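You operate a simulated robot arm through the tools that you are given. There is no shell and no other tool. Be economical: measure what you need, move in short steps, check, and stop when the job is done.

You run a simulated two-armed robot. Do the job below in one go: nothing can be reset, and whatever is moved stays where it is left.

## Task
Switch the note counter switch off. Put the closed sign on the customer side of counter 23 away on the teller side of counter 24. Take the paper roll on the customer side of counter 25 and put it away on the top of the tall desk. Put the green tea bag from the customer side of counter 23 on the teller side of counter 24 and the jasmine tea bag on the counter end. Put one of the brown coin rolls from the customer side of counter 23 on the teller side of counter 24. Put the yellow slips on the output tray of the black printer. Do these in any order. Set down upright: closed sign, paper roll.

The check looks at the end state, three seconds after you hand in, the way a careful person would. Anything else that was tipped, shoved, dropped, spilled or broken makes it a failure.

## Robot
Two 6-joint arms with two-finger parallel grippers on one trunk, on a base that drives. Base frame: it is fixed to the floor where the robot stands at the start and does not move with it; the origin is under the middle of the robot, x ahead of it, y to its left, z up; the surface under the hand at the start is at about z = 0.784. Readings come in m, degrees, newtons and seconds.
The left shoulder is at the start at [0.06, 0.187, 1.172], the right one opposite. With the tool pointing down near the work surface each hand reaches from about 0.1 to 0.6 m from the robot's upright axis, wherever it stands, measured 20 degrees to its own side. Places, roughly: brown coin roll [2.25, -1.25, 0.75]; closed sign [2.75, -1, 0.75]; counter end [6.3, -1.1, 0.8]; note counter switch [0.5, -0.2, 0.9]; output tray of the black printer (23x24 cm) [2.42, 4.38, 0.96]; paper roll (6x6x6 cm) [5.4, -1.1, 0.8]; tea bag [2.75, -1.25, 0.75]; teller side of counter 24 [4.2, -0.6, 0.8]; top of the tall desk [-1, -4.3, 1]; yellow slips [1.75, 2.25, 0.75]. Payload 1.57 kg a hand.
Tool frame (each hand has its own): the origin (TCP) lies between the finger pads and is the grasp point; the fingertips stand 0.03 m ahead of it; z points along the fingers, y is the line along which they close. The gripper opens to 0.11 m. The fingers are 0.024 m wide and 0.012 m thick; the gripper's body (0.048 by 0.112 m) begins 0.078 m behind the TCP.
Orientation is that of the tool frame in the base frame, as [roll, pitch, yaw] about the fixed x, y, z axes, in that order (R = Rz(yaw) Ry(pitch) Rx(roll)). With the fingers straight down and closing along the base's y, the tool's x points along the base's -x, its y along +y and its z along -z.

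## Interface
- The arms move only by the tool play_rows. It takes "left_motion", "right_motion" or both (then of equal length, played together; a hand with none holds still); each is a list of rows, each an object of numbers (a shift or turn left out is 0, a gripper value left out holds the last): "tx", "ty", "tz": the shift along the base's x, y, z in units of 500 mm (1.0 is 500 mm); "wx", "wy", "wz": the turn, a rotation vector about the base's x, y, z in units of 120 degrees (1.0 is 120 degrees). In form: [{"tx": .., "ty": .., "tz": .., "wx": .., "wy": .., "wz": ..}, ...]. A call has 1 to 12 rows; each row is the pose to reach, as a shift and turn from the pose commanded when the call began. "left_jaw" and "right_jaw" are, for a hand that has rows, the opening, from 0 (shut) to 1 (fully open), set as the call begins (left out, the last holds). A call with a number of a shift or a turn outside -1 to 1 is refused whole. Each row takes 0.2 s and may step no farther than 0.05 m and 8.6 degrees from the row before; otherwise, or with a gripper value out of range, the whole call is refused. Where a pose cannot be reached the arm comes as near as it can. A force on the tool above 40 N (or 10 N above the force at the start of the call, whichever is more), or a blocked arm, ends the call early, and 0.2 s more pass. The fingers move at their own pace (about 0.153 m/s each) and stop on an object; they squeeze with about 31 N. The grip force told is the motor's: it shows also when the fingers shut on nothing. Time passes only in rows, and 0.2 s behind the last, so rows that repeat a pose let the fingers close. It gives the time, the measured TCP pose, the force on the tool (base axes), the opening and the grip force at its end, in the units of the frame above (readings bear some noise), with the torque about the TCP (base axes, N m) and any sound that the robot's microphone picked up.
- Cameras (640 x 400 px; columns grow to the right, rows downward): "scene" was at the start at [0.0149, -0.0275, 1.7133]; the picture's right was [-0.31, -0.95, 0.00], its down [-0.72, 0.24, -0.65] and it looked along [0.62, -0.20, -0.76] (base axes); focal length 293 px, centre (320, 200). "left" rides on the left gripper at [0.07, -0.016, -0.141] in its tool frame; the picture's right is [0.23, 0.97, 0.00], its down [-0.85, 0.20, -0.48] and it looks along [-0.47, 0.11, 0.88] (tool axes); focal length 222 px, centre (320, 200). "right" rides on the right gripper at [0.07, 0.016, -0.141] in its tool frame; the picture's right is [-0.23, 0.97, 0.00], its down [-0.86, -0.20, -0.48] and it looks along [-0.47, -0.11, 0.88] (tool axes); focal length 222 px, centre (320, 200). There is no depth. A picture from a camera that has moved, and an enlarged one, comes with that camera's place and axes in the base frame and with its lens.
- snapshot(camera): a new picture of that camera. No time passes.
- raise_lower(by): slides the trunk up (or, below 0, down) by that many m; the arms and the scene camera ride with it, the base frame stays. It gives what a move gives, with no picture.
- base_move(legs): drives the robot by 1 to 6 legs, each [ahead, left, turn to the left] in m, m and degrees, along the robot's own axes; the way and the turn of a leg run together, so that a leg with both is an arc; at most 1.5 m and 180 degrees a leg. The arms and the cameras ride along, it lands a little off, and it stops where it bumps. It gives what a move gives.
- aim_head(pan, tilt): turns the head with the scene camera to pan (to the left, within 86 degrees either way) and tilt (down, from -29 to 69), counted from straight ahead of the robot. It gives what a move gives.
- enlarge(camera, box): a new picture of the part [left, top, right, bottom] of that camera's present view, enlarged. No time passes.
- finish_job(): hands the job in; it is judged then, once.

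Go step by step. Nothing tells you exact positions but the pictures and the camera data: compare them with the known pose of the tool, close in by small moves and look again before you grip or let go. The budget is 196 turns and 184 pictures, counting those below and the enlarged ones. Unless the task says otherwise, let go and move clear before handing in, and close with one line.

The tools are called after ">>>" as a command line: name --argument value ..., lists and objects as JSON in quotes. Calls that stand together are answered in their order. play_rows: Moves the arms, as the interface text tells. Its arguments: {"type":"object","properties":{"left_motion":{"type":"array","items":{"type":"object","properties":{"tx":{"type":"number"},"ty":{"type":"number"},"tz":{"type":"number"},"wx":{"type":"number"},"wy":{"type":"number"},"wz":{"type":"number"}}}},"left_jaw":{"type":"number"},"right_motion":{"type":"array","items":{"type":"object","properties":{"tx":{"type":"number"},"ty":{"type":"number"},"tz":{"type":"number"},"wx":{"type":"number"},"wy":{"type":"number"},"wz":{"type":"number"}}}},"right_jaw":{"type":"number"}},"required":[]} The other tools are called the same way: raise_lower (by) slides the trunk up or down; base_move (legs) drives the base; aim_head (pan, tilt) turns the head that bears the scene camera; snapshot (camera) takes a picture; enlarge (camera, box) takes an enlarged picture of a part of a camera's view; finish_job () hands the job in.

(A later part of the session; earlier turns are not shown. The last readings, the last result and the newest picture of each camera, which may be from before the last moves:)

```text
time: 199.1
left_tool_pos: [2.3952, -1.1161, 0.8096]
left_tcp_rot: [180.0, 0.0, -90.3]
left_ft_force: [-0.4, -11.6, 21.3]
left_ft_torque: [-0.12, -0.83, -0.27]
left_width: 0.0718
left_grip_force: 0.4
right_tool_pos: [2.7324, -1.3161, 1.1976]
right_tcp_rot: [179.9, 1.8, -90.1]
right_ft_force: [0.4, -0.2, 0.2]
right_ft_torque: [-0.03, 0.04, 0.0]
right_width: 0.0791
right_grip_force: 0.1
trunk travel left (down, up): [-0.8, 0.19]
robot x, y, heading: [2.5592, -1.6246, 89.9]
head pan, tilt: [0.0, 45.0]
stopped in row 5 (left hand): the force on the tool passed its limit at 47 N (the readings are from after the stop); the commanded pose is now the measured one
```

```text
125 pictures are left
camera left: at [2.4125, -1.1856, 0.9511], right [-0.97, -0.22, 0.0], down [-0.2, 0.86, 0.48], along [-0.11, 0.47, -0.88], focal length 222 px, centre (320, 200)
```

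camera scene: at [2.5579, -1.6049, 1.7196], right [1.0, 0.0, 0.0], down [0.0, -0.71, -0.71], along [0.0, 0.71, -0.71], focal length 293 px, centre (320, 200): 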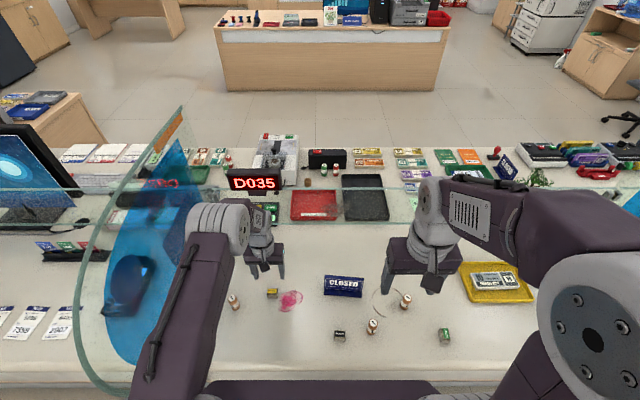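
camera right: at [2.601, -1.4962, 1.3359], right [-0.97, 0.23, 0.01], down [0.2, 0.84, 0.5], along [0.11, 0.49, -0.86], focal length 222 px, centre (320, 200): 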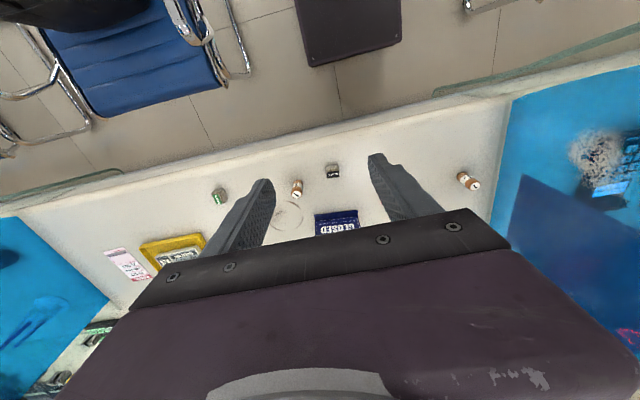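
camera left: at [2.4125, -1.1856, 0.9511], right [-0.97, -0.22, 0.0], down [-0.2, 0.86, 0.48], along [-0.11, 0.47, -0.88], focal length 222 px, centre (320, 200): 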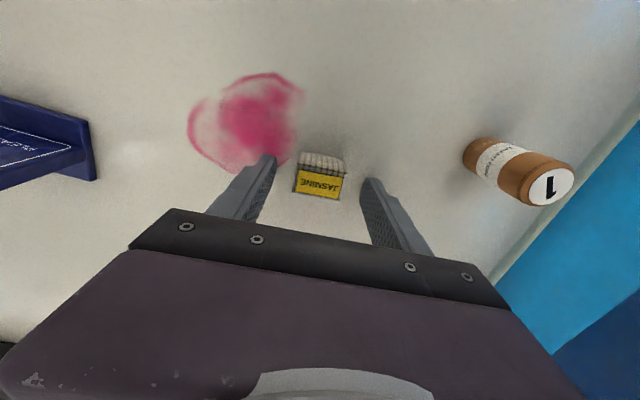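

Counter surface is at z≈0.78. I adjust slightly back, then close on the bag.

>>> play_rows --left_motion '[{"tz": 0.006}, {"tz": 0.008, "ty": -0.016, "tx": 0.004}, {"tz": 0.008, "ty": -0.016, "tx": 0.004}]'

>>> play_rows --left_jaw 0.1 --left_motion '[{}, {}, {}, {}]'

>>> snapshot --camera "left"

```text
time: 199.9
left_tool_pos: [2.3977, -1.1209, 0.8119]
left_tcp_rot: [-180.0, 0.2, -90.2]
left_ft_force: [0.2, -0.7, 0.5]
left_ft_torque: [0.01, -0.02, 0.02]
left_width: 0.0714
left_grip_force: 0.0
right_tool_pos: [2.732, -1.3121, 1.1964]
right_tcp_rot: [-179.9, 1.6, -90.0]
right_ft_force: [0.2, -0.3, 0.4]
right_ft_torque: [0.01, 0.0, 0.03]
right_width: 0.0792
right_grip_force: 0.0
trunk travel left (down, up): [-0.8, 0.19]
robot x, y, heading: [2.5573, -1.6227, 89.9]
head pan, tilt: [0.0, 45.0]
```

```text
time: 200.9
left_tool_pos: [2.3988, -1.1217, 0.8104]
left_tcp_rot: [-179.9, 0.1, -90.2]
left_ft_force: [0.5, 0.7, -0.5]
left_ft_torque: [-0.03, 0.01, 0.0]
left_width: 0.0349
left_grip_force: 31.4
right_tool_pos: [2.7332, -1.3134, 1.1957]
right_tcp_rot: [180.0, 1.8, -90.1]
right_ft_force: [-0.9, 0.9, 0.2]
right_ft_torque: [0.01, 0.01, 0.01]
right_width: 0.0794
right_grip_force: 0.1
trunk travel left (down, up): [-0.8, 0.19]
robot x, y, heading: [2.5573, -1.623, 90.0]
head pan, tilt: [0.0, 45.0]
```

```text
124 pictures are left
camera left: at [2.4145, -1.1914, 0.9527], right [-0.97, -0.22, 0.0], down [-0.2, 0.86, 0.48], along [-0.11, 0.47, -0.88], focal length 222 px, centre (320, 200)
```

left: 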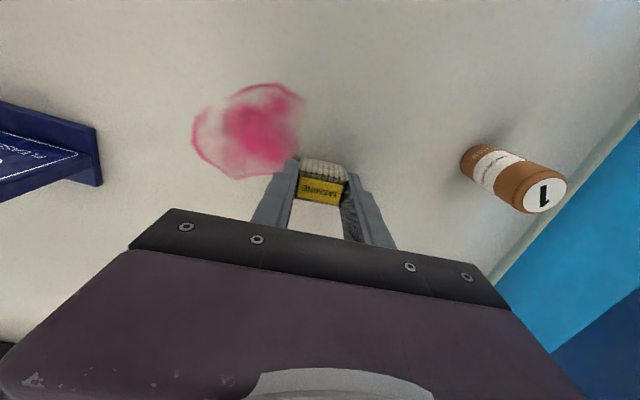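

Jasmine is gripped. I lift the left hand back and at the same time bring the right hand above the green tea bag.

>>> play_rows --right_jaw 0.65 --left_motion '[{"tz": 0.06}, {"tz": 0.15}, {"tz": 0.24}, {"tz": 0.33}, {"tz": 0.42}, {"tz": 0.51}, {"tz": 0.6}, {"tz": 0.69, "ty": -0.03}, {"tz": 0.77, "ty": -0.08}, {"tz": 0.84, "ty": -0.14}, {"tz": 0.88, "ty": -0.22}, {"tz": 0.9, "ty": -0.31}]' --right_motion '[{"tx": 0.07}, {"tx": 0.14, "ty": 0.02}, {"tx": 0.21, "ty": 0.04}, {"tx": 0.28, "ty": 0.06, "wx": -0.014}, {"tx": 0.34, "ty": 0.08, "tz": -0.05, "wx": -0.014}, {"tx": 0.39, "ty": 0.09, "tz": -0.12, "wx": -0.014}, {"tx": 0.4, "ty": 0.09, "tz": -0.2, "wx": -0.014}, {"tx": 0.4, "ty": 0.09, "tz": -0.29, "wx": -0.014}, {"tx": 0.4, "ty": 0.09, "tz": -0.38, "wx": -0.014}, {"tx": 0.4, "ty": 0.09, "tz": -0.46, "wx": -0.014}, {"tx": 0.4, "ty": 0.09, "tz": -0.53, "wx": -0.014}, {"tx": 0.4, "ty": 0.09, "tz": -0.53, "wx": -0.014}]'

>>> snapshot --camera "right"

>>> snapshot --camera "scene"

```text
time: 203.5
left_tool_pos: [2.3999, -1.2784, 1.2635]
left_tcp_rot: [-179.9, 0.3, -90.2]
left_ft_force: [-0.1, -0.2, 0.1]
left_ft_torque: [0.01, -0.02, -0.01]
left_width: 0.0349
left_grip_force: 30.9
right_tool_pos: [2.9307, -1.2692, 0.931]
right_tcp_rot: [-179.9, 0.2, -90.1]
right_ft_force: [0.2, -0.9, -0.2]
right_ft_torque: [0.02, -0.01, -0.02]
right_width: 0.0716
right_grip_force: 0.0
trunk travel left (down, up): [-0.8, 0.19]
robot x, y, heading: [2.5588, -1.6274, 90.0]
head pan, tilt: [0.0, 45.0]
```

```text
123 pictures are left
camera right: at [2.9135, -1.3395, 1.0739], right [-0.97, 0.23, 0.0], down [0.2, 0.85, 0.48], along [0.11, 0.47, -0.88], focal length 222 px, centre (320, 200)
```

right: 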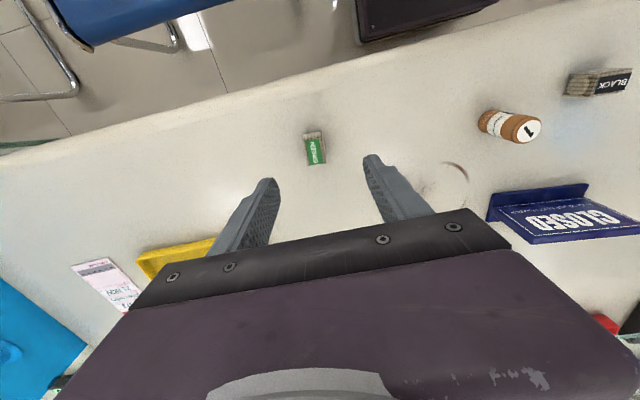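

```text
122 pictures are left
camera scene: at [2.5576, -1.6089, 1.7196], right [1.0, 0.0, 0.0], down [0.0, -0.71, -0.71], along [0.0, 0.71, -0.71], focal length 293 px, centre (320, 200)
```

scene: 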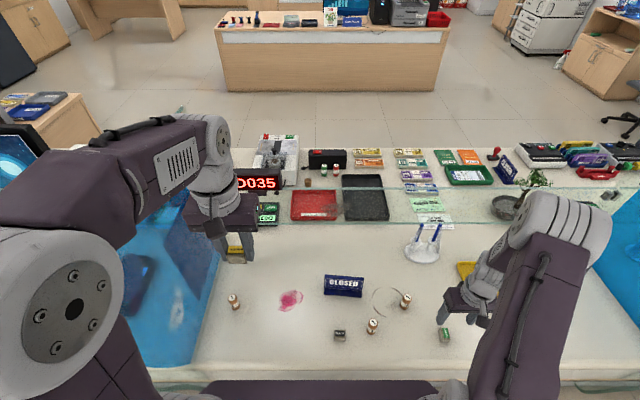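

>>> enlarge --camera "right" --box '[270, 110, 370, 180]'

```text
5.71 times, centred on (320, 145) of right
camera zoom: at [2.9135, -1.3395, 1.0739], right [-0.97, 0.23, 0.0], down [0.2, 0.85, 0.48], along [0.11, 0.47, -0.88], focal length 1269 px, centre (320, 514)
```

zoom: 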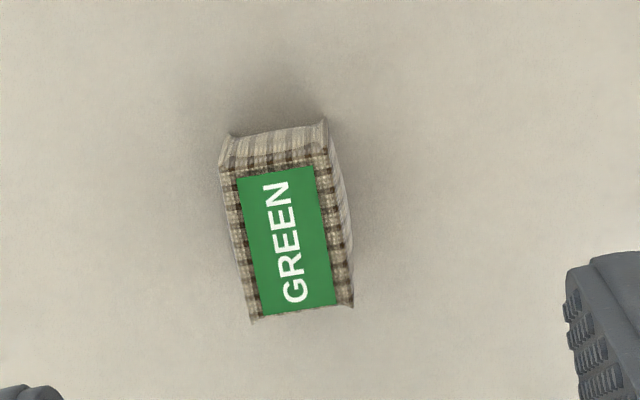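

The green bag is rotated about 7° clockwise. I align, descend, and grip.

>>> play_rows --right_jaw 0.55 --right_motion '[{"tx": 0.014, "ty": 0.01, "tz": -0.06, "wz": -0.03}, {"tx": 0.014, "ty": 0.01, "tz": -0.12, "wz": -0.058}, {"tx": 0.014, "ty": 0.01, "tz": -0.17, "wz": -0.058}, {"tx": 0.014, "ty": 0.01, "tz": -0.2, "wz": -0.058}, {"tx": 0.014, "ty": 0.01, "tz": -0.22, "wz": -0.058}]'

>>> snapshot --camera "right"

```text
time: 204.7
left_tool_pos: [2.3986, -1.2747, 1.2616]
left_tcp_rot: [-180.0, 0.1, -90.1]
left_ft_force: [0.0, 0.4, 0.6]
left_ft_torque: [-0.01, 0.04, 0.01]
left_width: 0.0342
left_grip_force: 30.8
right_tool_pos: [2.9399, -1.2624, 0.8223]
right_tcp_rot: [-180.0, 0.1, -97.1]
right_ft_force: [-0.3, 0.3, 0.0]
right_ft_torque: [-0.01, -0.04, 0.02]
right_width: 0.0605
right_grip_force: 0.1
trunk travel left (down, up): [-0.8, 0.19]
robot x, y, heading: [2.5568, -1.6254, 89.8]
head pan, tilt: [0.0, 45.0]
```

```text
120 pictures are left
camera right: at [2.9152, -1.3304, 0.9638], right [-0.94, 0.35, 0.0], down [0.3, 0.82, 0.48], along [0.17, 0.45, -0.88], focal length 222 px, centre (320, 200)
```

right: 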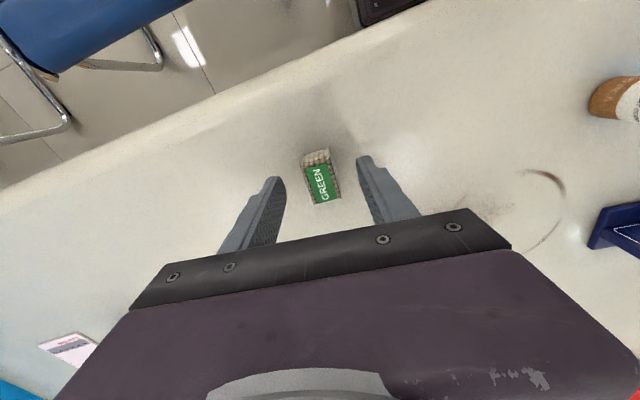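

Well aligned. Lower the last 9 mm and close.

>>> play_rows --right_motion '[{"tz": -0.01, "ty": -0.004}, {"tz": -0.018, "ty": -0.006}]'

>>> play_rows --right_jaw 0.05 --right_motion '[{}, {}, {}, {}]'

>>> snapshot --camera "right"

```text
time: 205.3
left_tool_pos: [2.3998, -1.2759, 1.2628]
left_tcp_rot: [-179.9, 0.1, -90.1]
left_ft_force: [-0.2, -0.4, 0.0]
left_ft_torque: [0.02, 0.03, -0.04]
left_width: 0.0344
left_grip_force: 31.3
right_tool_pos: [2.9395, -1.2654, 0.8129]
right_tcp_rot: [-180.0, 0.0, -97.1]
right_ft_force: [-0.1, -0.5, -0.4]
right_ft_torque: [-0.02, -0.02, 0.01]
right_width: 0.0607
right_grip_force: 0.1
trunk travel left (down, up): [-0.8, 0.19]
robot x, y, heading: [2.5584, -1.6243, 89.6]
head pan, tilt: [0.0, 45.0]
```

```text
time: 206.3
left_tool_pos: [2.3996, -1.2739, 1.2629]
left_tcp_rot: [-180.0, 0.0, -90.2]
left_ft_force: [-0.1, 0.3, -1.6]
left_ft_torque: [0.0, 0.02, 0.02]
left_width: 0.0347
left_grip_force: 30.9
right_tool_pos: [2.9403, -1.2662, 0.8133]
right_tcp_rot: [180.0, 0.0, -97.0]
right_ft_force: [0.3, -0.3, 0.2]
right_ft_torque: [-0.02, 0.01, 0.0]
right_width: 0.0245
right_grip_force: 30.7
trunk travel left (down, up): [-0.8, 0.19]
robot x, y, heading: [2.5564, -1.6224, 89.7]
head pan, tilt: [0.0, 45.0]
```

```text
119 pictures are left
camera right: at [2.9151, -1.3334, 0.9549], right [-0.94, 0.35, 0.0], down [0.3, 0.82, 0.48], along [0.17, 0.45, -0.88], focal length 222 px, centre (320, 200)
```

right: 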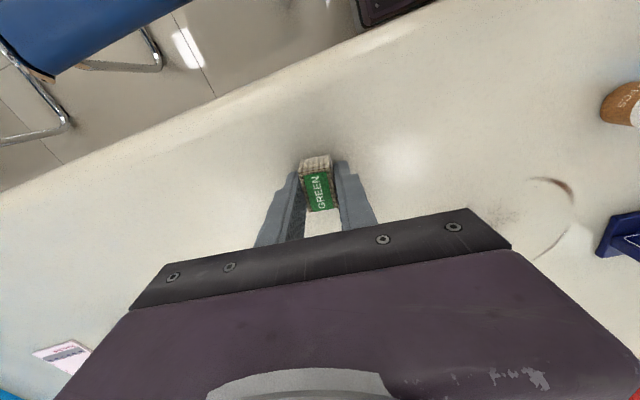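

Green tea is gripped. I lift and bring the arm to the travel pose.

>>> play_rows --right_motion '[{"tz": 0.06}, {"tz": 0.15}, {"tz": 0.24}, {"tz": 0.33}, {"tz": 0.42}, {"tz": 0.51, "tx": -0.02}, {"tz": 0.59, "tx": -0.06, "wz": 0.02}, {"tz": 0.66, "tx": -0.12, "wz": 0.04, "ty": -0.03}, {"tz": 0.72, "tx": -0.19, "wz": 0.058, "ty": -0.06}, {"tz": 0.77, "tx": -0.26, "wz": 0.058, "ty": -0.09}, {"tz": 0.8, "tx": -0.34, "wz": 0.058, "ty": -0.09}, {"tz": 0.8, "tx": -0.41, "wz": 0.058, "ty": -0.09}]'

>>> base_move --legs '[[-0.6, 0, 0], [-0.6, 0.1, 0], [0, 0, -90]]'

>>> aim_head --pan 25 --tilt 25

>>> snapshot --camera "scene"

```text
time: 208.9
left_tool_pos: [2.3991, -1.2749, 1.2629]
left_tcp_rot: [-179.9, 0.0, -90.2]
left_ft_force: [-0.2, 0.1, -0.2]
left_ft_torque: [-0.01, -0.03, 0.02]
left_width: 0.0344
left_grip_force: 30.8
right_tool_pos: [2.7326, -1.312, 1.212]
right_tcp_rot: [-179.9, 0.0, -90.2]
right_ft_force: [-1.7, -0.1, -0.5]
right_ft_torque: [0.0, -0.02, 0.03]
right_width: 0.0246
right_grip_force: 31.2
trunk travel left (down, up): [-0.8, 0.19]
robot x, y, heading: [2.5553, -1.6218, 89.8]
head pan, tilt: [0.0, 45.0]
```

```text
time: 219.2
left_tool_pos: [2.791, -2.683, 1.2618]
left_tcp_rot: [-179.9, 0.1, 178.8]
left_ft_force: [0.5, 0.2, -0.1]
left_ft_torque: [0.02, -0.02, -0.02]
left_width: 0.0343
left_grip_force: 30.8
right_tool_pos: [2.7476, -3.0171, 1.2115]
right_tcp_rot: [180.0, 0.0, 178.8]
right_ft_force: [-0.6, -1.3, 0.1]
right_ft_torque: [-0.03, -0.04, 0.01]
right_width: 0.0237
right_grip_force: 31.3
trunk travel left (down, up): [-0.8, 0.19]
robot x, y, heading: [2.4358, -2.8359, -1.3]
head pan, tilt: [0.0, 45.0]
```

```text
time: 220.1
left_tool_pos: [2.7909, -2.6839, 1.2625]
left_tcp_rot: [-180.0, 0.0, 178.7]
left_ft_force: [0.3, 0.0, -0.3]
left_ft_torque: [-0.01, -0.02, 0.01]
left_width: 0.0343
left_grip_force: 31.1
right_tool_pos: [2.7491, -3.0173, 1.2123]
right_tcp_rot: [-180.0, 0.1, 178.9]
right_ft_force: [0.3, -0.2, 0.2]
right_ft_torque: [0.02, -0.04, 0.05]
right_width: 0.0235
right_grip_force: 31.1
trunk travel left (down, up): [-0.8, 0.19]
robot x, y, heading: [2.4407, -2.8411, -1.3]
head pan, tilt: [25.0, 25.0]
```

```text
118 pictures are left
camera scene: at [2.4653, -2.7994, 1.7501], right [0.4, -0.92, 0.0], down [-0.39, -0.17, -0.91], along [0.83, 0.36, -0.42], focal length 293 px, centre (320, 200)
```

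scene: 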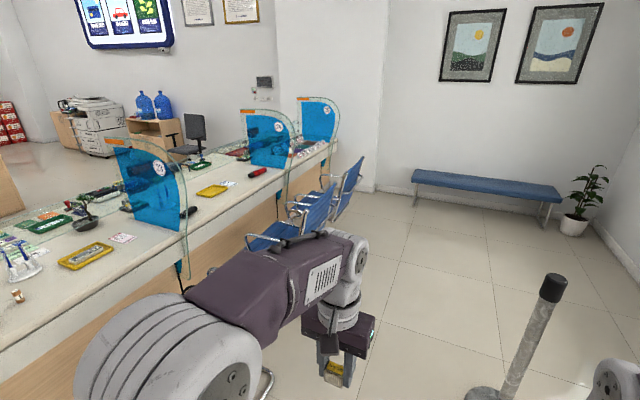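

The corridor continues to the pillar at x≈6.5. I'll drive along, keeping left of the stanchion, to about x=4.9.

>>> base_move --legs '[[0, 0.13, 1.3], [1.4, 0, 0], [1.1, 0, 0]]'

>>> aim_head --pan 40 --tilt 28

>>> snapshot --camera "scene"

```text
time: 233.3
left_tool_pos: [5.3233, -2.511, 1.263]
left_tcp_rot: [179.9, 0.1, -179.2]
left_ft_force: [-1.4, -0.7, -0.2]
left_ft_torque: [0.0, 0.05, 0.02]
left_width: 0.0342
left_grip_force: 30.6
right_tool_pos: [5.2924, -2.8454, 1.212]
right_tcp_rot: [180.0, 0.1, -179.2]
right_ft_force: [-0.1, 0.0, 0.1]
right_ft_torque: [0.02, 0.04, 0.0]
right_width: 0.0223
right_grip_force: 31.0
trunk travel left (down, up): [-0.8, 0.19]
robot x, y, heading: [4.9767, -2.6724, 0.8]
head pan, tilt: [25.0, 25.0]
```

```text
time: 234.1
left_tool_pos: [5.3242, -2.5114, 1.2628]
left_tcp_rot: [-180.0, 0.1, -179.2]
left_ft_force: [-0.6, -0.6, 0.1]
left_ft_torque: [-0.03, 0.02, -0.04]
left_width: 0.034
left_grip_force: 30.8
right_tool_pos: [5.2936, -2.8465, 1.2128]
right_tcp_rot: [179.9, 0.0, -179.1]
right_ft_force: [-0.2, 0.4, -0.5]
right_ft_torque: [-0.02, 0.02, 0.0]
right_width: 0.0224
right_grip_force: 31.5
trunk travel left (down, up): [-0.8, 0.19]
robot x, y, heading: [4.9797, -2.6748, 1.0]
head pan, tilt: [40.0, 28.0]
```

```text
117 pictures are left
camera scene: at [4.9889, -2.6186, 1.7454], right [0.65, -0.76, 0.0], down [-0.36, -0.31, -0.88], along [0.67, 0.58, -0.47], focal length 293 px, centre (320, 200)
```

scene: 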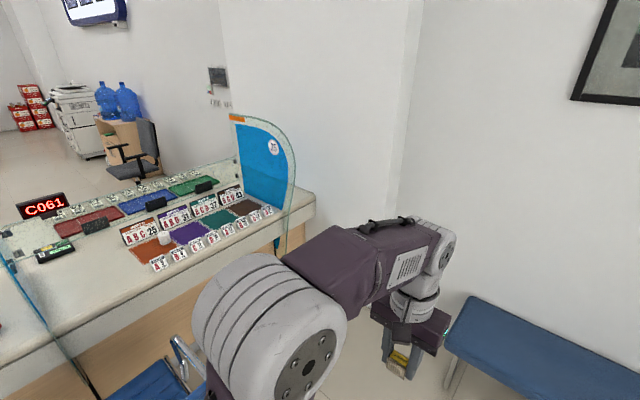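

>>> enlarge --camera "scene" --box '[100, 110, 340, 270]'

```text
2.50 times, centred on (220, 190) of scene
camera zoom: at [4.9889, -2.6186, 1.7454], right [0.65, -0.76, 0.0], down [-0.36, -0.31, -0.88], along [0.67, 0.58, -0.47], focal length 731 px, centre (570, 225)
```

zoom: 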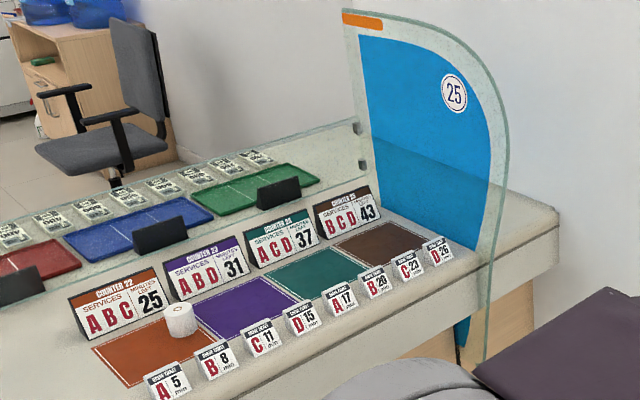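

The paper roll stands at about (5.42, -1.11) on station 25; the counter end is the strip right of divider 25 (x≈6.1–6.38), reachable only by the right hand. I check the chairs and station 24 here.

>>> aim_head --pan 86 --tilt 45

>>> snapshot --camera "scene"

>>> aim_head --pan 50 --tilt 50

>>> snapshot --camera "scene"

```text
time: 235.2
left_tool_pos: [5.3231, -2.5111, 1.2619]
left_tcp_rot: [179.9, 0.0, -179.2]
left_ft_force: [-0.1, 0.1, -0.2]
left_ft_torque: [0.0, -0.02, -0.01]
left_width: 0.0344
left_grip_force: 31.0
right_tool_pos: [5.293, -2.8464, 1.2125]
right_tcp_rot: [-180.0, -0.1, -179.0]
right_ft_force: [0.2, 0.0, 0.2]
right_ft_torque: [0.01, -0.02, -0.01]
right_width: 0.0224
right_grip_force: 30.4
trunk travel left (down, up): [-0.8, 0.19]
robot x, y, heading: [4.9758, -2.6737, 0.8]
head pan, tilt: [85.9, 45.0]
```

```text
115 pictures are left
camera scene: at [4.9243, -2.597, 1.7196], right [1.0, -0.06, 0.0], down [-0.04, -0.71, -0.71], along [0.04, 0.71, -0.71], focal length 293 px, centre (320, 200)
```

scene: 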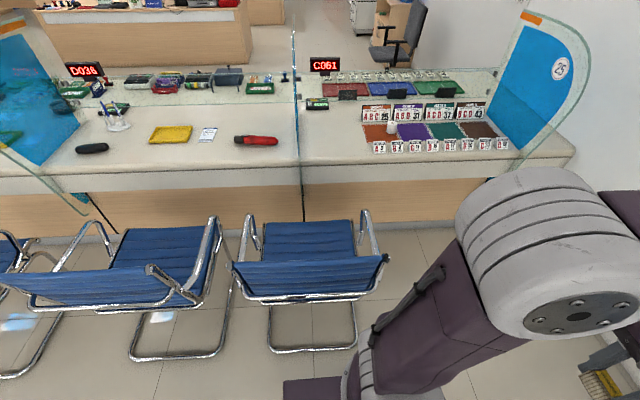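

```text
time: 236.3
left_tool_pos: [5.3234, -2.5103, 1.2618]
left_tcp_rot: [180.0, 0.1, -179.2]
left_ft_force: [-0.2, -0.1, 0.1]
left_ft_torque: [-0.02, 0.01, -0.01]
left_width: 0.034
left_grip_force: 30.9
right_tool_pos: [5.2937, -2.8447, 1.2119]
right_tcp_rot: [-180.0, 0.0, -179.1]
right_ft_force: [-0.9, 0.0, 0.8]
right_ft_torque: [0.0, 0.03, -0.02]
right_width: 0.0221
right_grip_force: 30.8
trunk travel left (down, up): [-0.8, 0.19]
robot x, y, heading: [4.9784, -2.672, 0.8]
head pan, tilt: [50.0, 50.0]
```

```text
114 pictures are left
camera scene: at [4.968, -2.6184, 1.7127], right [0.78, -0.63, 0.0], down [-0.48, -0.59, -0.64], along [0.41, 0.5, -0.77], focal length 293 px, centre (320, 200)
```

scene: 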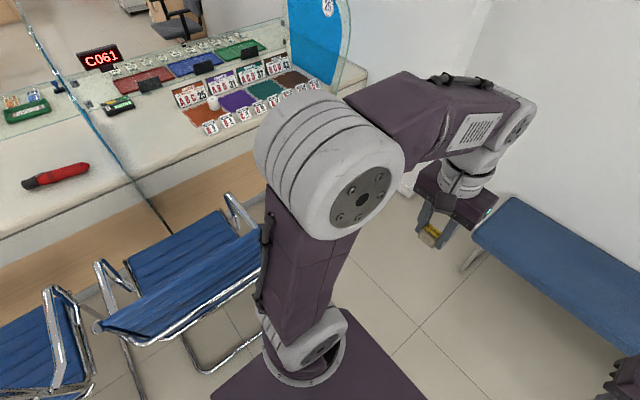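

Station 24 is blocked by chairs, and the jasmine must be in the right hand for the counter end. I'll use the empty blue bench to swap the two bags between hands; driving up to it.

>>> base_move --legs '[[0.4, -0.35, -0.8], [0.42, 0, 0]]'

>>> aim_head --pan 0 --tilt 45

>>> snapshot --camera "scene"

>>> snapshot --camera "left"

```text
time: 241.5
left_tool_pos: [6.1432, -2.8687, 1.2621]
left_tcp_rot: [-180.0, 0.1, 179.6]
left_ft_force: [-0.9, 0.0, 0.4]
left_ft_torque: [-0.01, -0.02, -0.01]
left_width: 0.0344
left_grip_force: 31.5
right_tool_pos: [6.1054, -3.2025, 1.2131]
right_tcp_rot: [-179.9, 0.1, 179.7]
right_ft_force: [0.8, 1.4, 0.7]
right_ft_torque: [0.0, -0.04, -0.01]
right_width: 0.0218
right_grip_force: 30.9
trunk travel left (down, up): [-0.8, 0.19]
robot x, y, heading: [5.7968, -3.0242, -0.3]
head pan, tilt: [50.0, 50.0]
```

```text
time: 242.7
left_tool_pos: [6.1438, -2.8693, 1.2637]
left_tcp_rot: [180.0, 0.0, 179.6]
left_ft_force: [-0.3, 0.8, -0.2]
left_ft_torque: [0.01, 0.03, 0.0]
left_width: 0.0343
left_grip_force: 30.9
right_tool_pos: [6.1051, -3.2054, 1.2134]
right_tcp_rot: [-179.9, 0.0, 179.7]
right_ft_force: [0.1, -0.3, 0.3]
right_ft_torque: [-0.01, -0.02, -0.02]
right_width: 0.0214
right_grip_force: 30.8
trunk travel left (down, up): [-0.8, 0.19]
robot x, y, heading: [5.7936, -3.0248, -0.3]
head pan, tilt: [0.0, 45.0]
```

```text
113 pictures are left
camera scene: at [5.8175, -3.0281, 1.7196], right [-0.01, -1.0, 0.0], down [-0.71, 0.0, -0.71], along [0.71, 0.0, -0.71], focal length 293 px, centre (320, 200)
```

scene: 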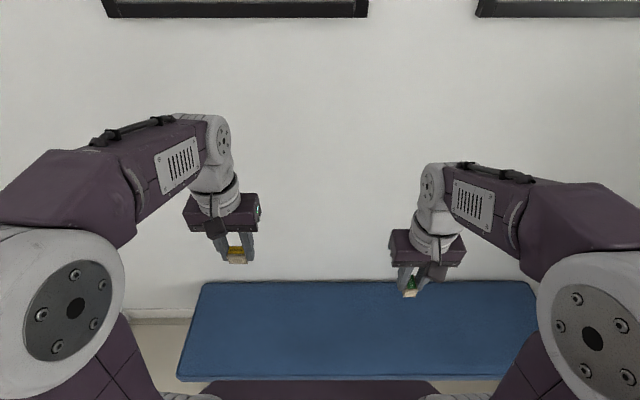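

```text
112 pictures are left
camera left: at [6.0745, -2.8842, 1.4033], right [-0.22, 0.98, 0.0], down [0.86, 0.19, 0.48], along [0.47, 0.11, -0.88], focal length 222 px, centre (320, 200)
```

left: 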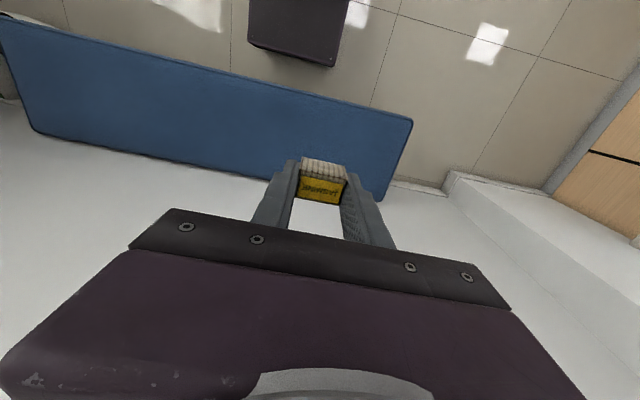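

The bench top spans x≈6.13–6.54 at z≈0.45. I lower the trunk 0.32 m and set the jasmine bag down on it near (6.30, -2.95).

>>> raise_lower --by -0.32

>>> play_rows --left_motion '[{"tx": 0.06, "ty": -0.03, "tz": -0.05}, {"tx": 0.13, "ty": -0.07, "tz": -0.08}, {"tx": 0.2, "ty": -0.11, "tz": -0.12}, {"tx": 0.27, "ty": -0.15, "tz": -0.16}, {"tx": 0.31, "ty": -0.16, "tz": -0.23}, {"tx": 0.31, "ty": -0.16, "tz": -0.32}, {"tx": 0.31, "ty": -0.16, "tz": -0.41}, {"tx": 0.31, "ty": -0.16, "tz": -0.5}, {"tx": 0.31, "ty": -0.16, "tz": -0.59}, {"tx": 0.31, "ty": -0.16, "tz": -0.68}, {"tx": 0.31, "ty": -0.16, "tz": -0.76}, {"tx": 0.31, "ty": -0.16, "tz": -0.82}]'

>>> snapshot --camera "scene"

```text
time: 245.9
left_tool_pos: [6.1434, -2.8694, 0.9421]
left_tcp_rot: [-180.0, 0.0, 179.7]
left_ft_force: [0.1, 0.3, 1.5]
left_ft_torque: [0.04, 0.0, -0.02]
left_width: 0.034
left_grip_force: 30.6
right_tool_pos: [6.1061, -3.2027, 0.8919]
right_tcp_rot: [-180.0, 0.0, 179.8]
right_ft_force: [0.3, 0.5, 0.5]
right_ft_torque: [0.0, 0.01, 0.01]
right_width: 0.0214
right_grip_force: 31.6
trunk travel left (down, up): [-0.48, 0.51]
robot x, y, heading: [5.7946, -3.0264, -0.3]
head pan, tilt: [0.0, 45.0]
```

```text
time: 248.5
left_tool_pos: [6.2989, -2.9484, 0.5313]
left_tcp_rot: [-180.0, 0.1, 179.5]
left_ft_force: [0.2, -0.4, -0.9]
left_ft_torque: [-0.02, -0.06, 0.01]
left_width: 0.034
left_grip_force: 31.2
right_tool_pos: [6.106, -3.2028, 0.8938]
right_tcp_rot: [-179.8, 0.0, 179.8]
right_ft_force: [-0.2, -0.7, -0.3]
right_ft_torque: [-0.02, -0.02, 0.01]
right_width: 0.0212
right_grip_force: 30.9
trunk travel left (down, up): [-0.48, 0.51]
robot x, y, heading: [5.7942, -3.0224, -0.2]
head pan, tilt: [0.0, 45.0]
```

```text
111 pictures are left
camera scene: at [5.8184, -3.0281, 1.3996], right [-0.01, -1.0, 0.0], down [-0.71, 0.01, -0.71], along [0.71, -0.01, -0.71], focal length 293 px, centre (320, 200)
```

scene: 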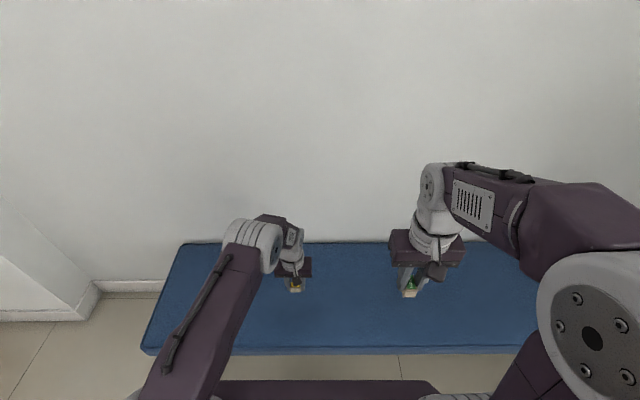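

Close above the bench. I lower in small steps until contact, while bringing the right hand forward too.

>>> play_rows --left_motion '[{"tz": -0.02}, {"tz": -0.04}, {"tz": -0.06}, {"tz": -0.07}, {"tz": -0.08}, {"tz": -0.09}, {"tz": -0.1}, {"tz": -0.11}, {"tz": -0.12}, {"tz": -0.13}, {"tz": -0.14}]'

>>> snapshot --camera "left"

```text
time: 250.9
left_tool_pos: [6.2999, -2.9507, 0.4691]
left_tcp_rot: [-180.0, 0.3, 179.6]
left_ft_force: [-12.3, 0.7, 33.5]
left_ft_torque: [-0.06, 0.62, -0.07]
left_width: 0.0334
left_grip_force: 31.1
right_tool_pos: [6.1034, -3.2039, 0.8935]
right_tcp_rot: [-180.0, 0.2, 179.7]
right_ft_force: [0.4, -0.9, 0.9]
right_ft_torque: [0.01, 0.0, -0.01]
right_width: 0.0211
right_grip_force: 31.2
trunk travel left (down, up): [-0.48, 0.51]
robot x, y, heading: [5.7927, -3.0226, -0.4]
head pan, tilt: [0.0, 45.0]
stopped in row 11 (left hand): the force on the tool passed its limit at 43 N (the readings are from after the stop); the commanded pose is now the measured one
```

```text
110 pictures are left
camera left: at [6.2296, -2.9646, 0.61], right [-0.22, 0.98, 0.0], down [0.85, 0.19, 0.48], along [0.47, 0.11, -0.88], focal length 222 px, centre (320, 200)
```

left: 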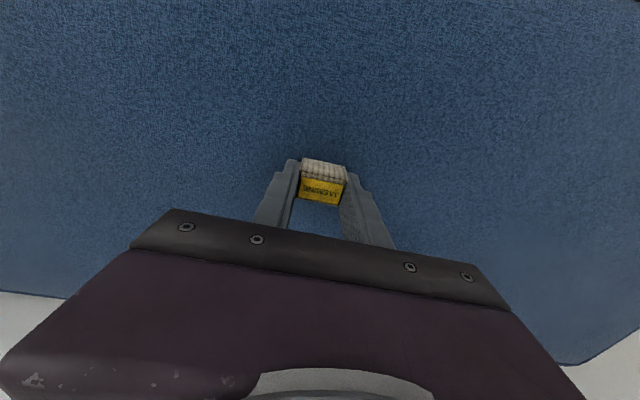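

>>> play_rows --left_jaw 0.65 --left_motion '[{"tz": 0.004}, {"tz": 0.004}, {"tz": 0.05}, {"tz": 0.14}, {"tz": 0.23}, {"tz": 0.32}, {"tz": 0.41, "tx": -0.02}, {"tz": 0.5, "tx": -0.04}, {"tz": 0.58, "tx": -0.08, "ty": 0.04}, {"tz": 0.65, "tx": -0.12, "ty": 0.1}, {"tz": 0.71, "tx": -0.18, "ty": 0.15}, {"tz": 0.76, "tx": -0.25, "ty": 0.2}]' --right_motion '[{}, {}, {}, {}, {}, {"tx": 0.06, "ty": 0.03, "tz": -0.05}, {"tx": 0.13, "ty": 0.06, "tz": -0.1}, {"tx": 0.2, "ty": 0.1, "tz": -0.15}, {"tx": 0.27, "ty": 0.14, "tz": -0.2}, {"tx": 0.33, "ty": 0.18, "tz": -0.26}, {"tx": 0.39, "ty": 0.2, "tz": -0.33}, {"tx": 0.39, "ty": 0.2, "tz": -0.42}]'

>>> snapshot --camera "scene"

```text
refused: row 10 steps farther than a row can; nothing moved
```

```text
109 pictures are left
camera scene: at [5.8131, -3.0288, 1.4002], right [-0.01, -1.0, 0.0], down [-0.7, 0.01, -0.71], along [0.71, 0.0, -0.7], focal length 293 px, centre (320, 200)
```

scene: 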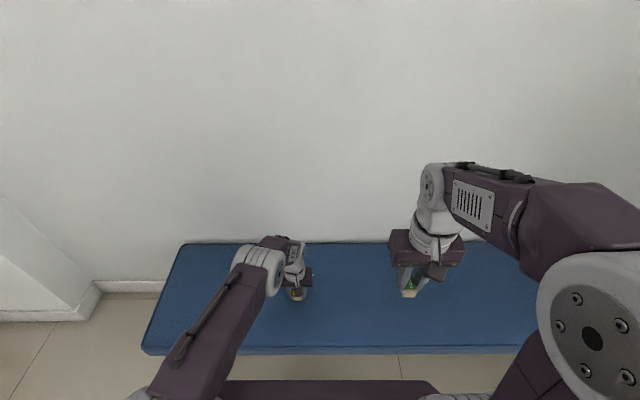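

One step was too long; I resend with gentler spacing.

>>> play_rows --left_jaw 0.65 --left_motion '[{"tz": 0.004}, {"tz": 0.004}, {"tz": 0.05}, {"tz": 0.14}, {"tz": 0.23}, {"tz": 0.32}, {"tz": 0.41, "tx": -0.02}, {"tz": 0.5, "tx": -0.04}, {"tz": 0.57, "tx": -0.08, "ty": 0.04}, {"tz": 0.63, "tx": -0.12, "ty": 0.09}, {"tz": 0.68, "tx": -0.17, "ty": 0.14}, {"tz": 0.72, "tx": -0.22, "ty": 0.19}]' --right_motion '[{}, {}, {}, {}, {}, {"tx": 0.06, "ty": 0.03, "tz": -0.05}, {"tx": 0.12, "ty": 0.06, "tz": -0.1}, {"tx": 0.18, "ty": 0.09, "tz": -0.15}, {"tx": 0.24, "ty": 0.12, "tz": -0.2}, {"tx": 0.3, "ty": 0.15, "tz": -0.25}, {"tx": 0.35, "ty": 0.18, "tz": -0.31}, {"tx": 0.39, "ty": 0.2, "tz": -0.39}]'

>>> snapshot --camera "scene"

>>> snapshot --camera "left"

```text
time: 253.5
left_tool_pos: [6.1868, -2.8539, 0.8271]
left_tcp_rot: [-180.0, 0.3, 179.6]
left_ft_force: [0.4, 1.0, 0.4]
left_ft_torque: [-0.01, -0.01, 0.0]
left_width: 0.0714
left_grip_force: 0.1
right_tool_pos: [6.3027, -3.1033, 0.7]
right_tcp_rot: [-179.8, -0.1, 179.8]
right_ft_force: [-0.4, 0.5, 0.3]
right_ft_torque: [0.02, -0.03, 0.01]
right_width: 0.0206
right_grip_force: 31.5
trunk travel left (down, up): [-0.48, 0.51]
robot x, y, heading: [5.7941, -3.0279, -0.5]
head pan, tilt: [0.0, 45.0]
```

```text
108 pictures are left
camera scene: at [5.8179, -3.0276, 1.3996], right [-0.01, -1.0, 0.0], down [-0.71, 0.0, -0.71], along [0.71, -0.01, -0.71], focal length 293 px, centre (320, 200)
```

scene: 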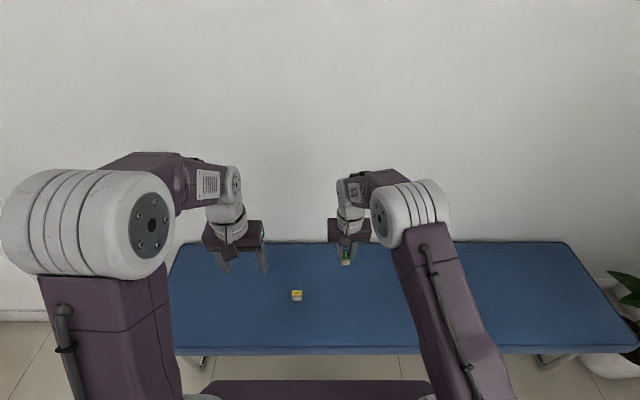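

```text
107 pictures are left
camera left: at [6.1166, -2.8688, 0.9672], right [-0.22, 0.98, 0.0], down [0.85, 0.19, 0.48], along [0.47, 0.1, -0.88], focal length 222 px, centre (320, 200)
```

left: 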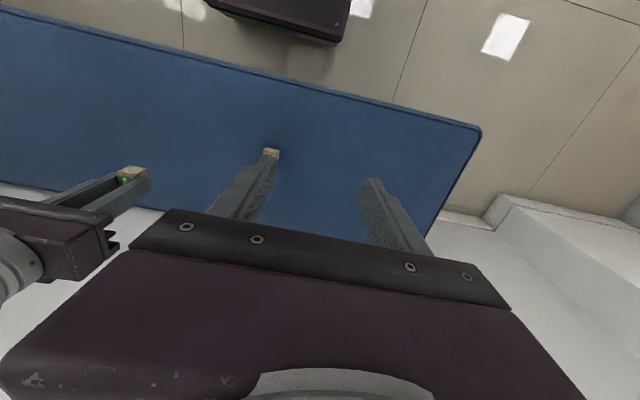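

Jasmine stands on the bench. Now I set the green bag down at (6.30, -3.10).

>>> play_rows --right_motion '[{"tz": -0.09}, {"tz": -0.18}, {"tz": -0.27}, {"tz": -0.36}, {"tz": -0.41}, {"tz": -0.43}, {"tz": -0.44}, {"tz": -0.45}, {"tz": -0.455}, {"tz": -0.46}, {"tz": -0.465}, {"tz": -0.47}]'

>>> snapshot --camera "right"

```text
time: 255.3
left_tool_pos: [6.1846, -2.8553, 0.8285]
left_tcp_rot: [180.0, 0.3, 179.6]
left_ft_force: [0.5, 0.7, 0.3]
left_ft_torque: [-0.01, 0.02, 0.01]
left_width: 0.0714
left_grip_force: 0.0
right_tool_pos: [6.3038, -3.1038, 0.4801]
right_tcp_rot: [-180.0, 0.5, 179.6]
right_ft_force: [-11.7, -3.0, 31.7]
right_ft_torque: [-0.08, 0.67, -0.02]
right_width: 0.0205
right_grip_force: 30.7
trunk travel left (down, up): [-0.48, 0.51]
robot x, y, heading: [5.7943, -3.0281, -0.4]
head pan, tilt: [0.0, 45.0]
stopped in row 9 (right hand): the force on the tool passed its limit at 47 N (the readings are from after the stop); the commanded pose is now the measured one
```

```text
106 pictures are left
camera right: at [6.2324, -3.0875, 0.6207], right [0.23, 0.97, 0.0], down [0.85, -0.2, 0.49], along [0.47, -0.11, -0.87], focal length 222 px, centre (320, 200)
```

right: 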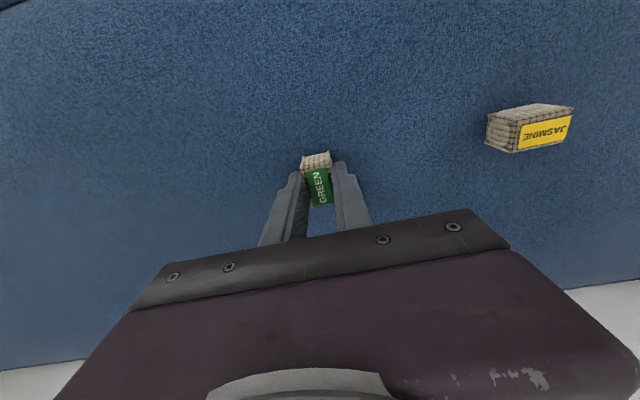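

Contact. I open, lift, and shift the right hand over the jasmine bag.

>>> play_rows --right_jaw 0.6 --right_motion '[{"tz": 0.005}, {"tz": 0.005}, {"tz": 0.005}, {"tz": 0.08}, {"tz": 0.16}, {"tz": 0.24}, {"tz": 0.24, "ty": 0.09}, {"tz": 0.24, "ty": 0.18}, {"tz": 0.24, "ty": 0.27}, {"tz": 0.24, "ty": 0.306}]'

>>> snapshot --camera "right"

```text
time: 257.5
left_tool_pos: [6.1856, -2.855, 0.8269]
left_tcp_rot: [180.0, 0.3, 179.5]
left_ft_force: [0.7, 0.8, -0.4]
left_ft_torque: [-0.04, 0.01, 0.03]
left_width: 0.0716
left_grip_force: 0.1
right_tool_pos: [6.3023, -2.9506, 0.5953]
right_tcp_rot: [180.0, 0.3, 179.6]
right_ft_force: [0.8, -0.3, 0.0]
right_ft_torque: [-0.04, 0.0, 0.02]
right_width: 0.0657
right_grip_force: 0.0
trunk travel left (down, up): [-0.48, 0.51]
robot x, y, heading: [5.7949, -3.0269, -0.6]
head pan, tilt: [0.0, 45.0]
```

```text
105 pictures are left
camera right: at [6.233, -2.9335, 0.7367], right [0.23, 0.97, 0.0], down [0.85, -0.21, 0.48], along [0.47, -0.11, -0.88], focal length 222 px, centre (320, 200)
```

right: 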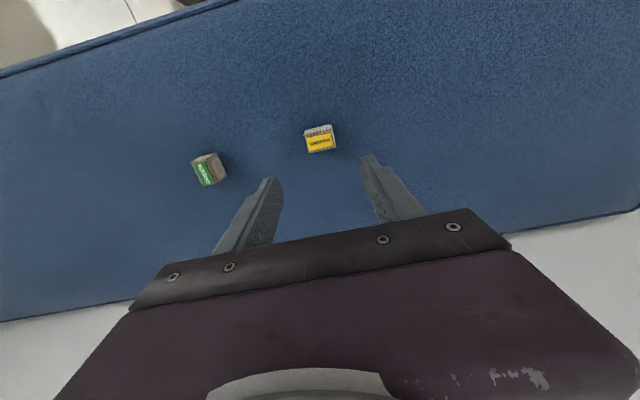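

Jasmine is centred. Descend and grip with the right hand.

>>> play_rows --right_motion '[{"tz": -0.08, "tx": -0.006}, {"tz": -0.16, "tx": -0.008}, {"tz": -0.22, "tx": -0.008}, {"tz": -0.243, "tx": -0.008}]'

>>> play_rows --right_jaw 0.1 --right_motion '[{}, {}, {}, {}]'

>>> snapshot --camera "right"

```text
time: 258.5
left_tool_pos: [6.1865, -2.8546, 0.8261]
left_tcp_rot: [-180.0, 0.2, 179.5]
left_ft_force: [-0.9, -0.6, 1.3]
left_ft_torque: [0.03, 0.02, 0.01]
left_width: 0.0715
left_grip_force: 0.1
right_tool_pos: [6.2798, -2.9635, 0.4861]
right_tcp_rot: [180.0, 0.3, 179.5]
right_ft_force: [0.1, -0.1, -0.2]
right_ft_torque: [0.0, 0.02, -0.01]
right_width: 0.066
right_grip_force: 0.0
right hand out of reach, approached as far as the arm can: row 2, 3, 4
trunk travel left (down, up): [-0.48, 0.51]
robot x, y, heading: [5.7949, -3.0268, -0.4]
head pan, tilt: [0.0, 45.0]
```

```text
time: 259.5
left_tool_pos: [6.1868, -2.8553, 0.825]
left_tcp_rot: [180.0, 0.2, 179.5]
left_ft_force: [-0.5, -0.7, -0.3]
left_ft_torque: [-0.01, 0.05, 0.0]
left_width: 0.0712
left_grip_force: 0.0
right_tool_pos: [6.2791, -2.9635, 0.4857]
right_tcp_rot: [-180.0, 0.3, 179.6]
right_ft_force: [0.5, -0.7, -0.6]
right_ft_torque: [0.02, -0.01, 0.04]
right_width: 0.0313
right_grip_force: 30.9
trunk travel left (down, up): [-0.48, 0.51]
robot x, y, heading: [5.7952, -3.0286, -0.4]
head pan, tilt: [0.0, 45.0]
```

```text
104 pictures are left
camera right: at [6.2097, -2.9474, 0.6264], right [0.23, 0.97, 0.0], down [0.85, -0.2, 0.48], along [0.47, -0.11, -0.88], focal length 222 px, centre (320, 200)
```

right: 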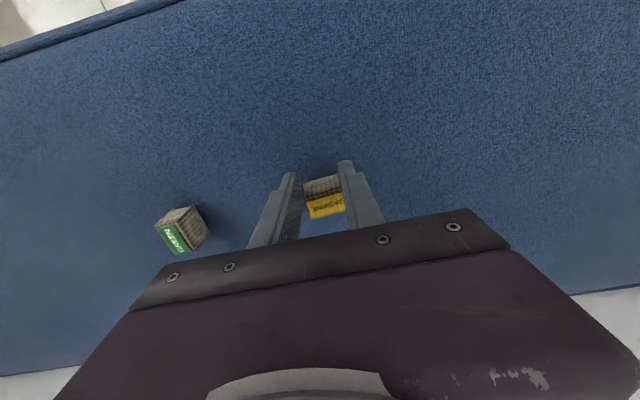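

The right hand was at its cross-reach limit and grips poorly. I release, lift, and shift the base a little left and ahead to re-grip properly.

>>> play_rows --right_jaw 0.6 --right_motion '[{}, {}, {}, {"tz": 0.06}, {"tz": 0.14}, {"tz": 0.22}]'

>>> base_move --legs '[[0.03, 0.1, 0.4]]'

>>> snapshot --camera "right"

```text
time: 260.9
left_tool_pos: [6.1871, -2.8535, 0.8261]
left_tcp_rot: [-180.0, 0.3, 179.6]
left_ft_force: [-0.3, -0.2, -0.8]
left_ft_torque: [0.0, 0.02, -0.02]
left_width: 0.0717
left_grip_force: 0.1
right_tool_pos: [6.3077, -2.9481, 0.5918]
right_tcp_rot: [-179.8, 0.0, 179.6]
right_ft_force: [-0.5, 0.0, 0.4]
right_ft_torque: [-0.01, -0.01, -0.01]
right_width: 0.0659
right_grip_force: 0.1
right hand out of reach, approached as far as the arm can: row 4, 5, 6
trunk travel left (down, up): [-0.48, 0.51]
robot x, y, heading: [5.7952, -3.0216, -0.5]
head pan, tilt: [0.0, 45.0]
```

```text
time: 262.0
left_tool_pos: [6.2166, -2.7543, 0.8258]
left_tcp_rot: [-179.9, 0.1, 179.8]
left_ft_force: [-0.5, 0.5, 0.0]
left_ft_torque: [-0.02, 0.04, 0.04]
left_width: 0.0714
left_grip_force: 0.1
right_tool_pos: [6.3387, -2.8489, 0.5893]
right_tcp_rot: [-179.8, 0.1, 180.0]
right_ft_force: [0.1, 0.7, -0.6]
right_ft_torque: [-0.03, 0.0, 0.0]
right_width: 0.0659
right_grip_force: 0.1
trunk travel left (down, up): [-0.48, 0.51]
robot x, y, heading: [5.8273, -2.927, 0.0]
head pan, tilt: [0.0, 45.0]
```

```text
103 pictures are left
camera right: at [6.2678, -2.8323, 0.732], right [0.23, 0.97, 0.0], down [0.85, -0.2, 0.48], along [0.47, -0.11, -0.88], focal length 222 px, centre (320, 200)
```

right: 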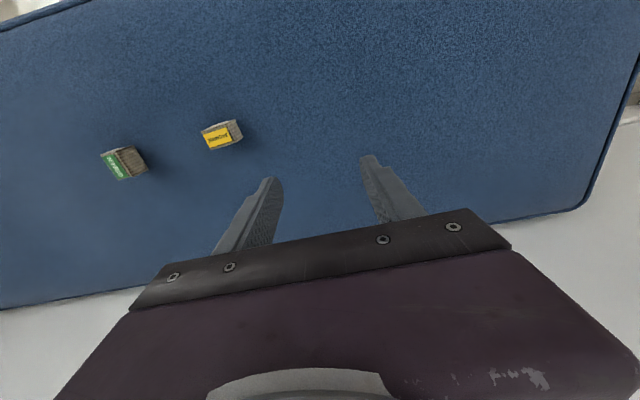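

>>> play_rows --right_motion '[{"tx": -0.03, "ty": -0.08}, {"tx": -0.06, "ty": -0.16}, {"tx": -0.078, "ty": -0.232}, {"tx": -0.078, "ty": -0.232, "tz": -0.06}, {"tx": -0.078, "ty": -0.232, "tz": -0.12}]'

>>> snapshot --camera "right"

```text
time: 263.2
left_tool_pos: [6.2163, -2.7558, 0.8262]
left_tcp_rot: [180.0, 0.2, 180.0]
left_ft_force: [0.7, 0.2, -0.2]
left_ft_torque: [0.02, -0.01, 0.02]
left_width: 0.0716
left_grip_force: 0.1
right_tool_pos: [6.355, -2.941, 0.516]
right_tcp_rot: [-179.9, 0.3, -180.0]
right_ft_force: [-0.8, -0.3, -0.4]
right_ft_torque: [0.0, -0.05, -0.03]
right_width: 0.0663
right_grip_force: 0.1
right hand out of reach, approached as far as the arm can: row 1, 2, 3, 4, 5
trunk travel left (down, up): [-0.48, 0.51]
robot x, y, heading: [5.8214, -2.9272, 0.2]
head pan, tilt: [0.0, 45.0]
```

```text
102 pictures are left
camera right: at [6.284, -2.9239, 0.6581], right [0.23, 0.97, 0.0], down [0.85, -0.2, 0.48], along [0.47, -0.11, -0.88], focal length 222 px, centre (320, 200)
```

right: 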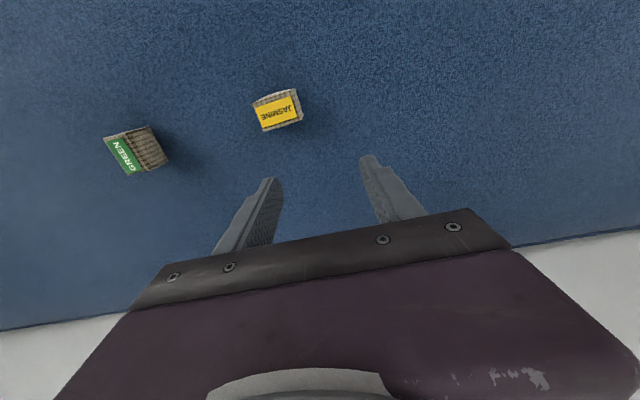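

The right hand can't cross its centre line this low; I raise it a little and move the base further left.

>>> play_rows --right_motion '[{"tz": 0.1}, {"tz": 0.16}]'

>>> base_move --legs '[[0, 0.14, 0]]'

>>> snapshot --camera "right"

```text
time: 263.8
left_tool_pos: [6.2159, -2.7551, 0.8268]
left_tcp_rot: [180.0, 0.2, 179.9]
left_ft_force: [0.1, -1.1, 0.1]
left_ft_torque: [0.02, 0.01, 0.03]
left_width: 0.0714
left_grip_force: 0.1
right_tool_pos: [6.3008, -2.9634, 0.61]
right_tcp_rot: [-179.9, 0.1, -180.0]
right_ft_force: [0.3, 0.1, -0.7]
right_ft_torque: [0.01, -0.01, -0.01]
right_width: 0.0656
right_grip_force: 0.1
trunk travel left (down, up): [-0.48, 0.51]
robot x, y, heading: [5.8223, -2.9317, -0.2]
head pan, tilt: [0.0, 45.0]
```

```text
time: 265.2
left_tool_pos: [6.2166, -2.6132, 0.8253]
left_tcp_rot: [-180.0, 0.3, 179.9]
left_ft_force: [-0.3, 0.9, 0.4]
left_ft_torque: [-0.02, -0.03, 0.01]
left_width: 0.0717
left_grip_force: 0.1
right_tool_pos: [6.2993, -2.823, 0.61]
right_tcp_rot: [-179.8, 0.2, 179.9]
right_ft_force: [-0.3, -0.1, 0.7]
right_ft_torque: [-0.02, 0.03, 0.02]
right_width: 0.066
right_grip_force: 0.0
trunk travel left (down, up): [-0.48, 0.51]
robot x, y, heading: [5.8235, -2.7838, -0.1]
head pan, tilt: [0.0, 45.0]
```

```text
101 pictures are left
camera right: at [6.2298, -2.8051, 0.7519], right [0.23, 0.97, 0.0], down [0.85, -0.2, 0.48], along [0.47, -0.11, -0.88], focal length 222 px, centre (320, 200)
```

right: 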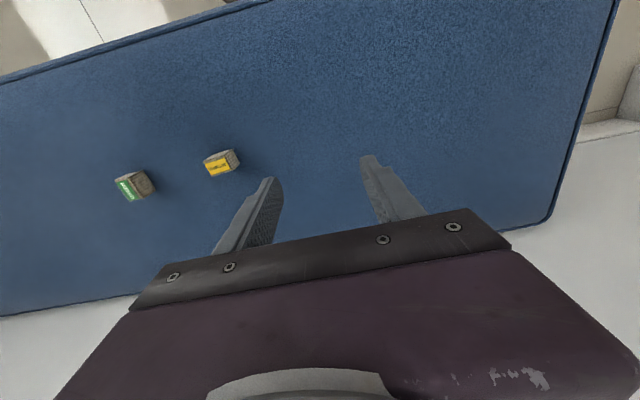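

>>> play_rows --right_motion '[{"ty": -0.09}, {"ty": -0.18}, {"ty": -0.278}, {"ty": -0.278, "tz": -0.08}, {"ty": -0.278, "tz": -0.14}]'

>>> snapshot --camera "right"

```text
time: 266.4
left_tool_pos: [6.2167, -2.6145, 0.8264]
left_tcp_rot: [179.9, 0.2, 180.0]
left_ft_force: [0.8, 0.0, 0.0]
left_ft_torque: [0.01, 0.01, -0.01]
left_width: 0.0715
left_grip_force: 0.0
right_tool_pos: [6.2999, -2.9607, 0.5411]
right_tcp_rot: [-179.9, 0.2, 180.0]
right_ft_force: [0.1, 0.0, 1.0]
right_ft_torque: [0.02, 0.0, 0.01]
right_width: 0.066
right_grip_force: 0.1
trunk travel left (down, up): [-0.48, 0.51]
robot x, y, heading: [5.827, -2.7863, 0.0]
head pan, tilt: [0.0, 45.0]
```

```text
100 pictures are left
camera right: at [6.2303, -2.945, 0.6828], right [0.23, 0.97, 0.0], down [0.85, -0.2, 0.48], along [0.47, -0.11, -0.88], focal length 222 px, centre (320, 200)
```

right: 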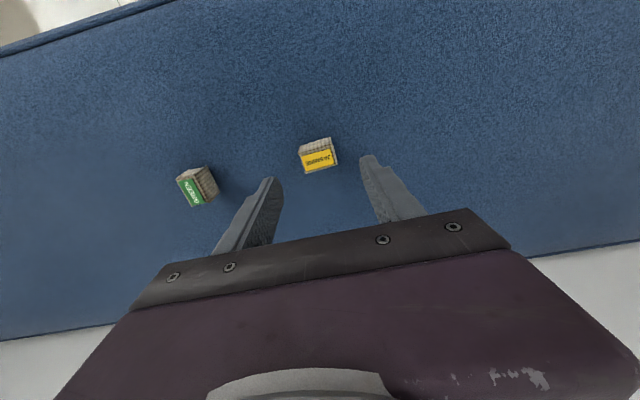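

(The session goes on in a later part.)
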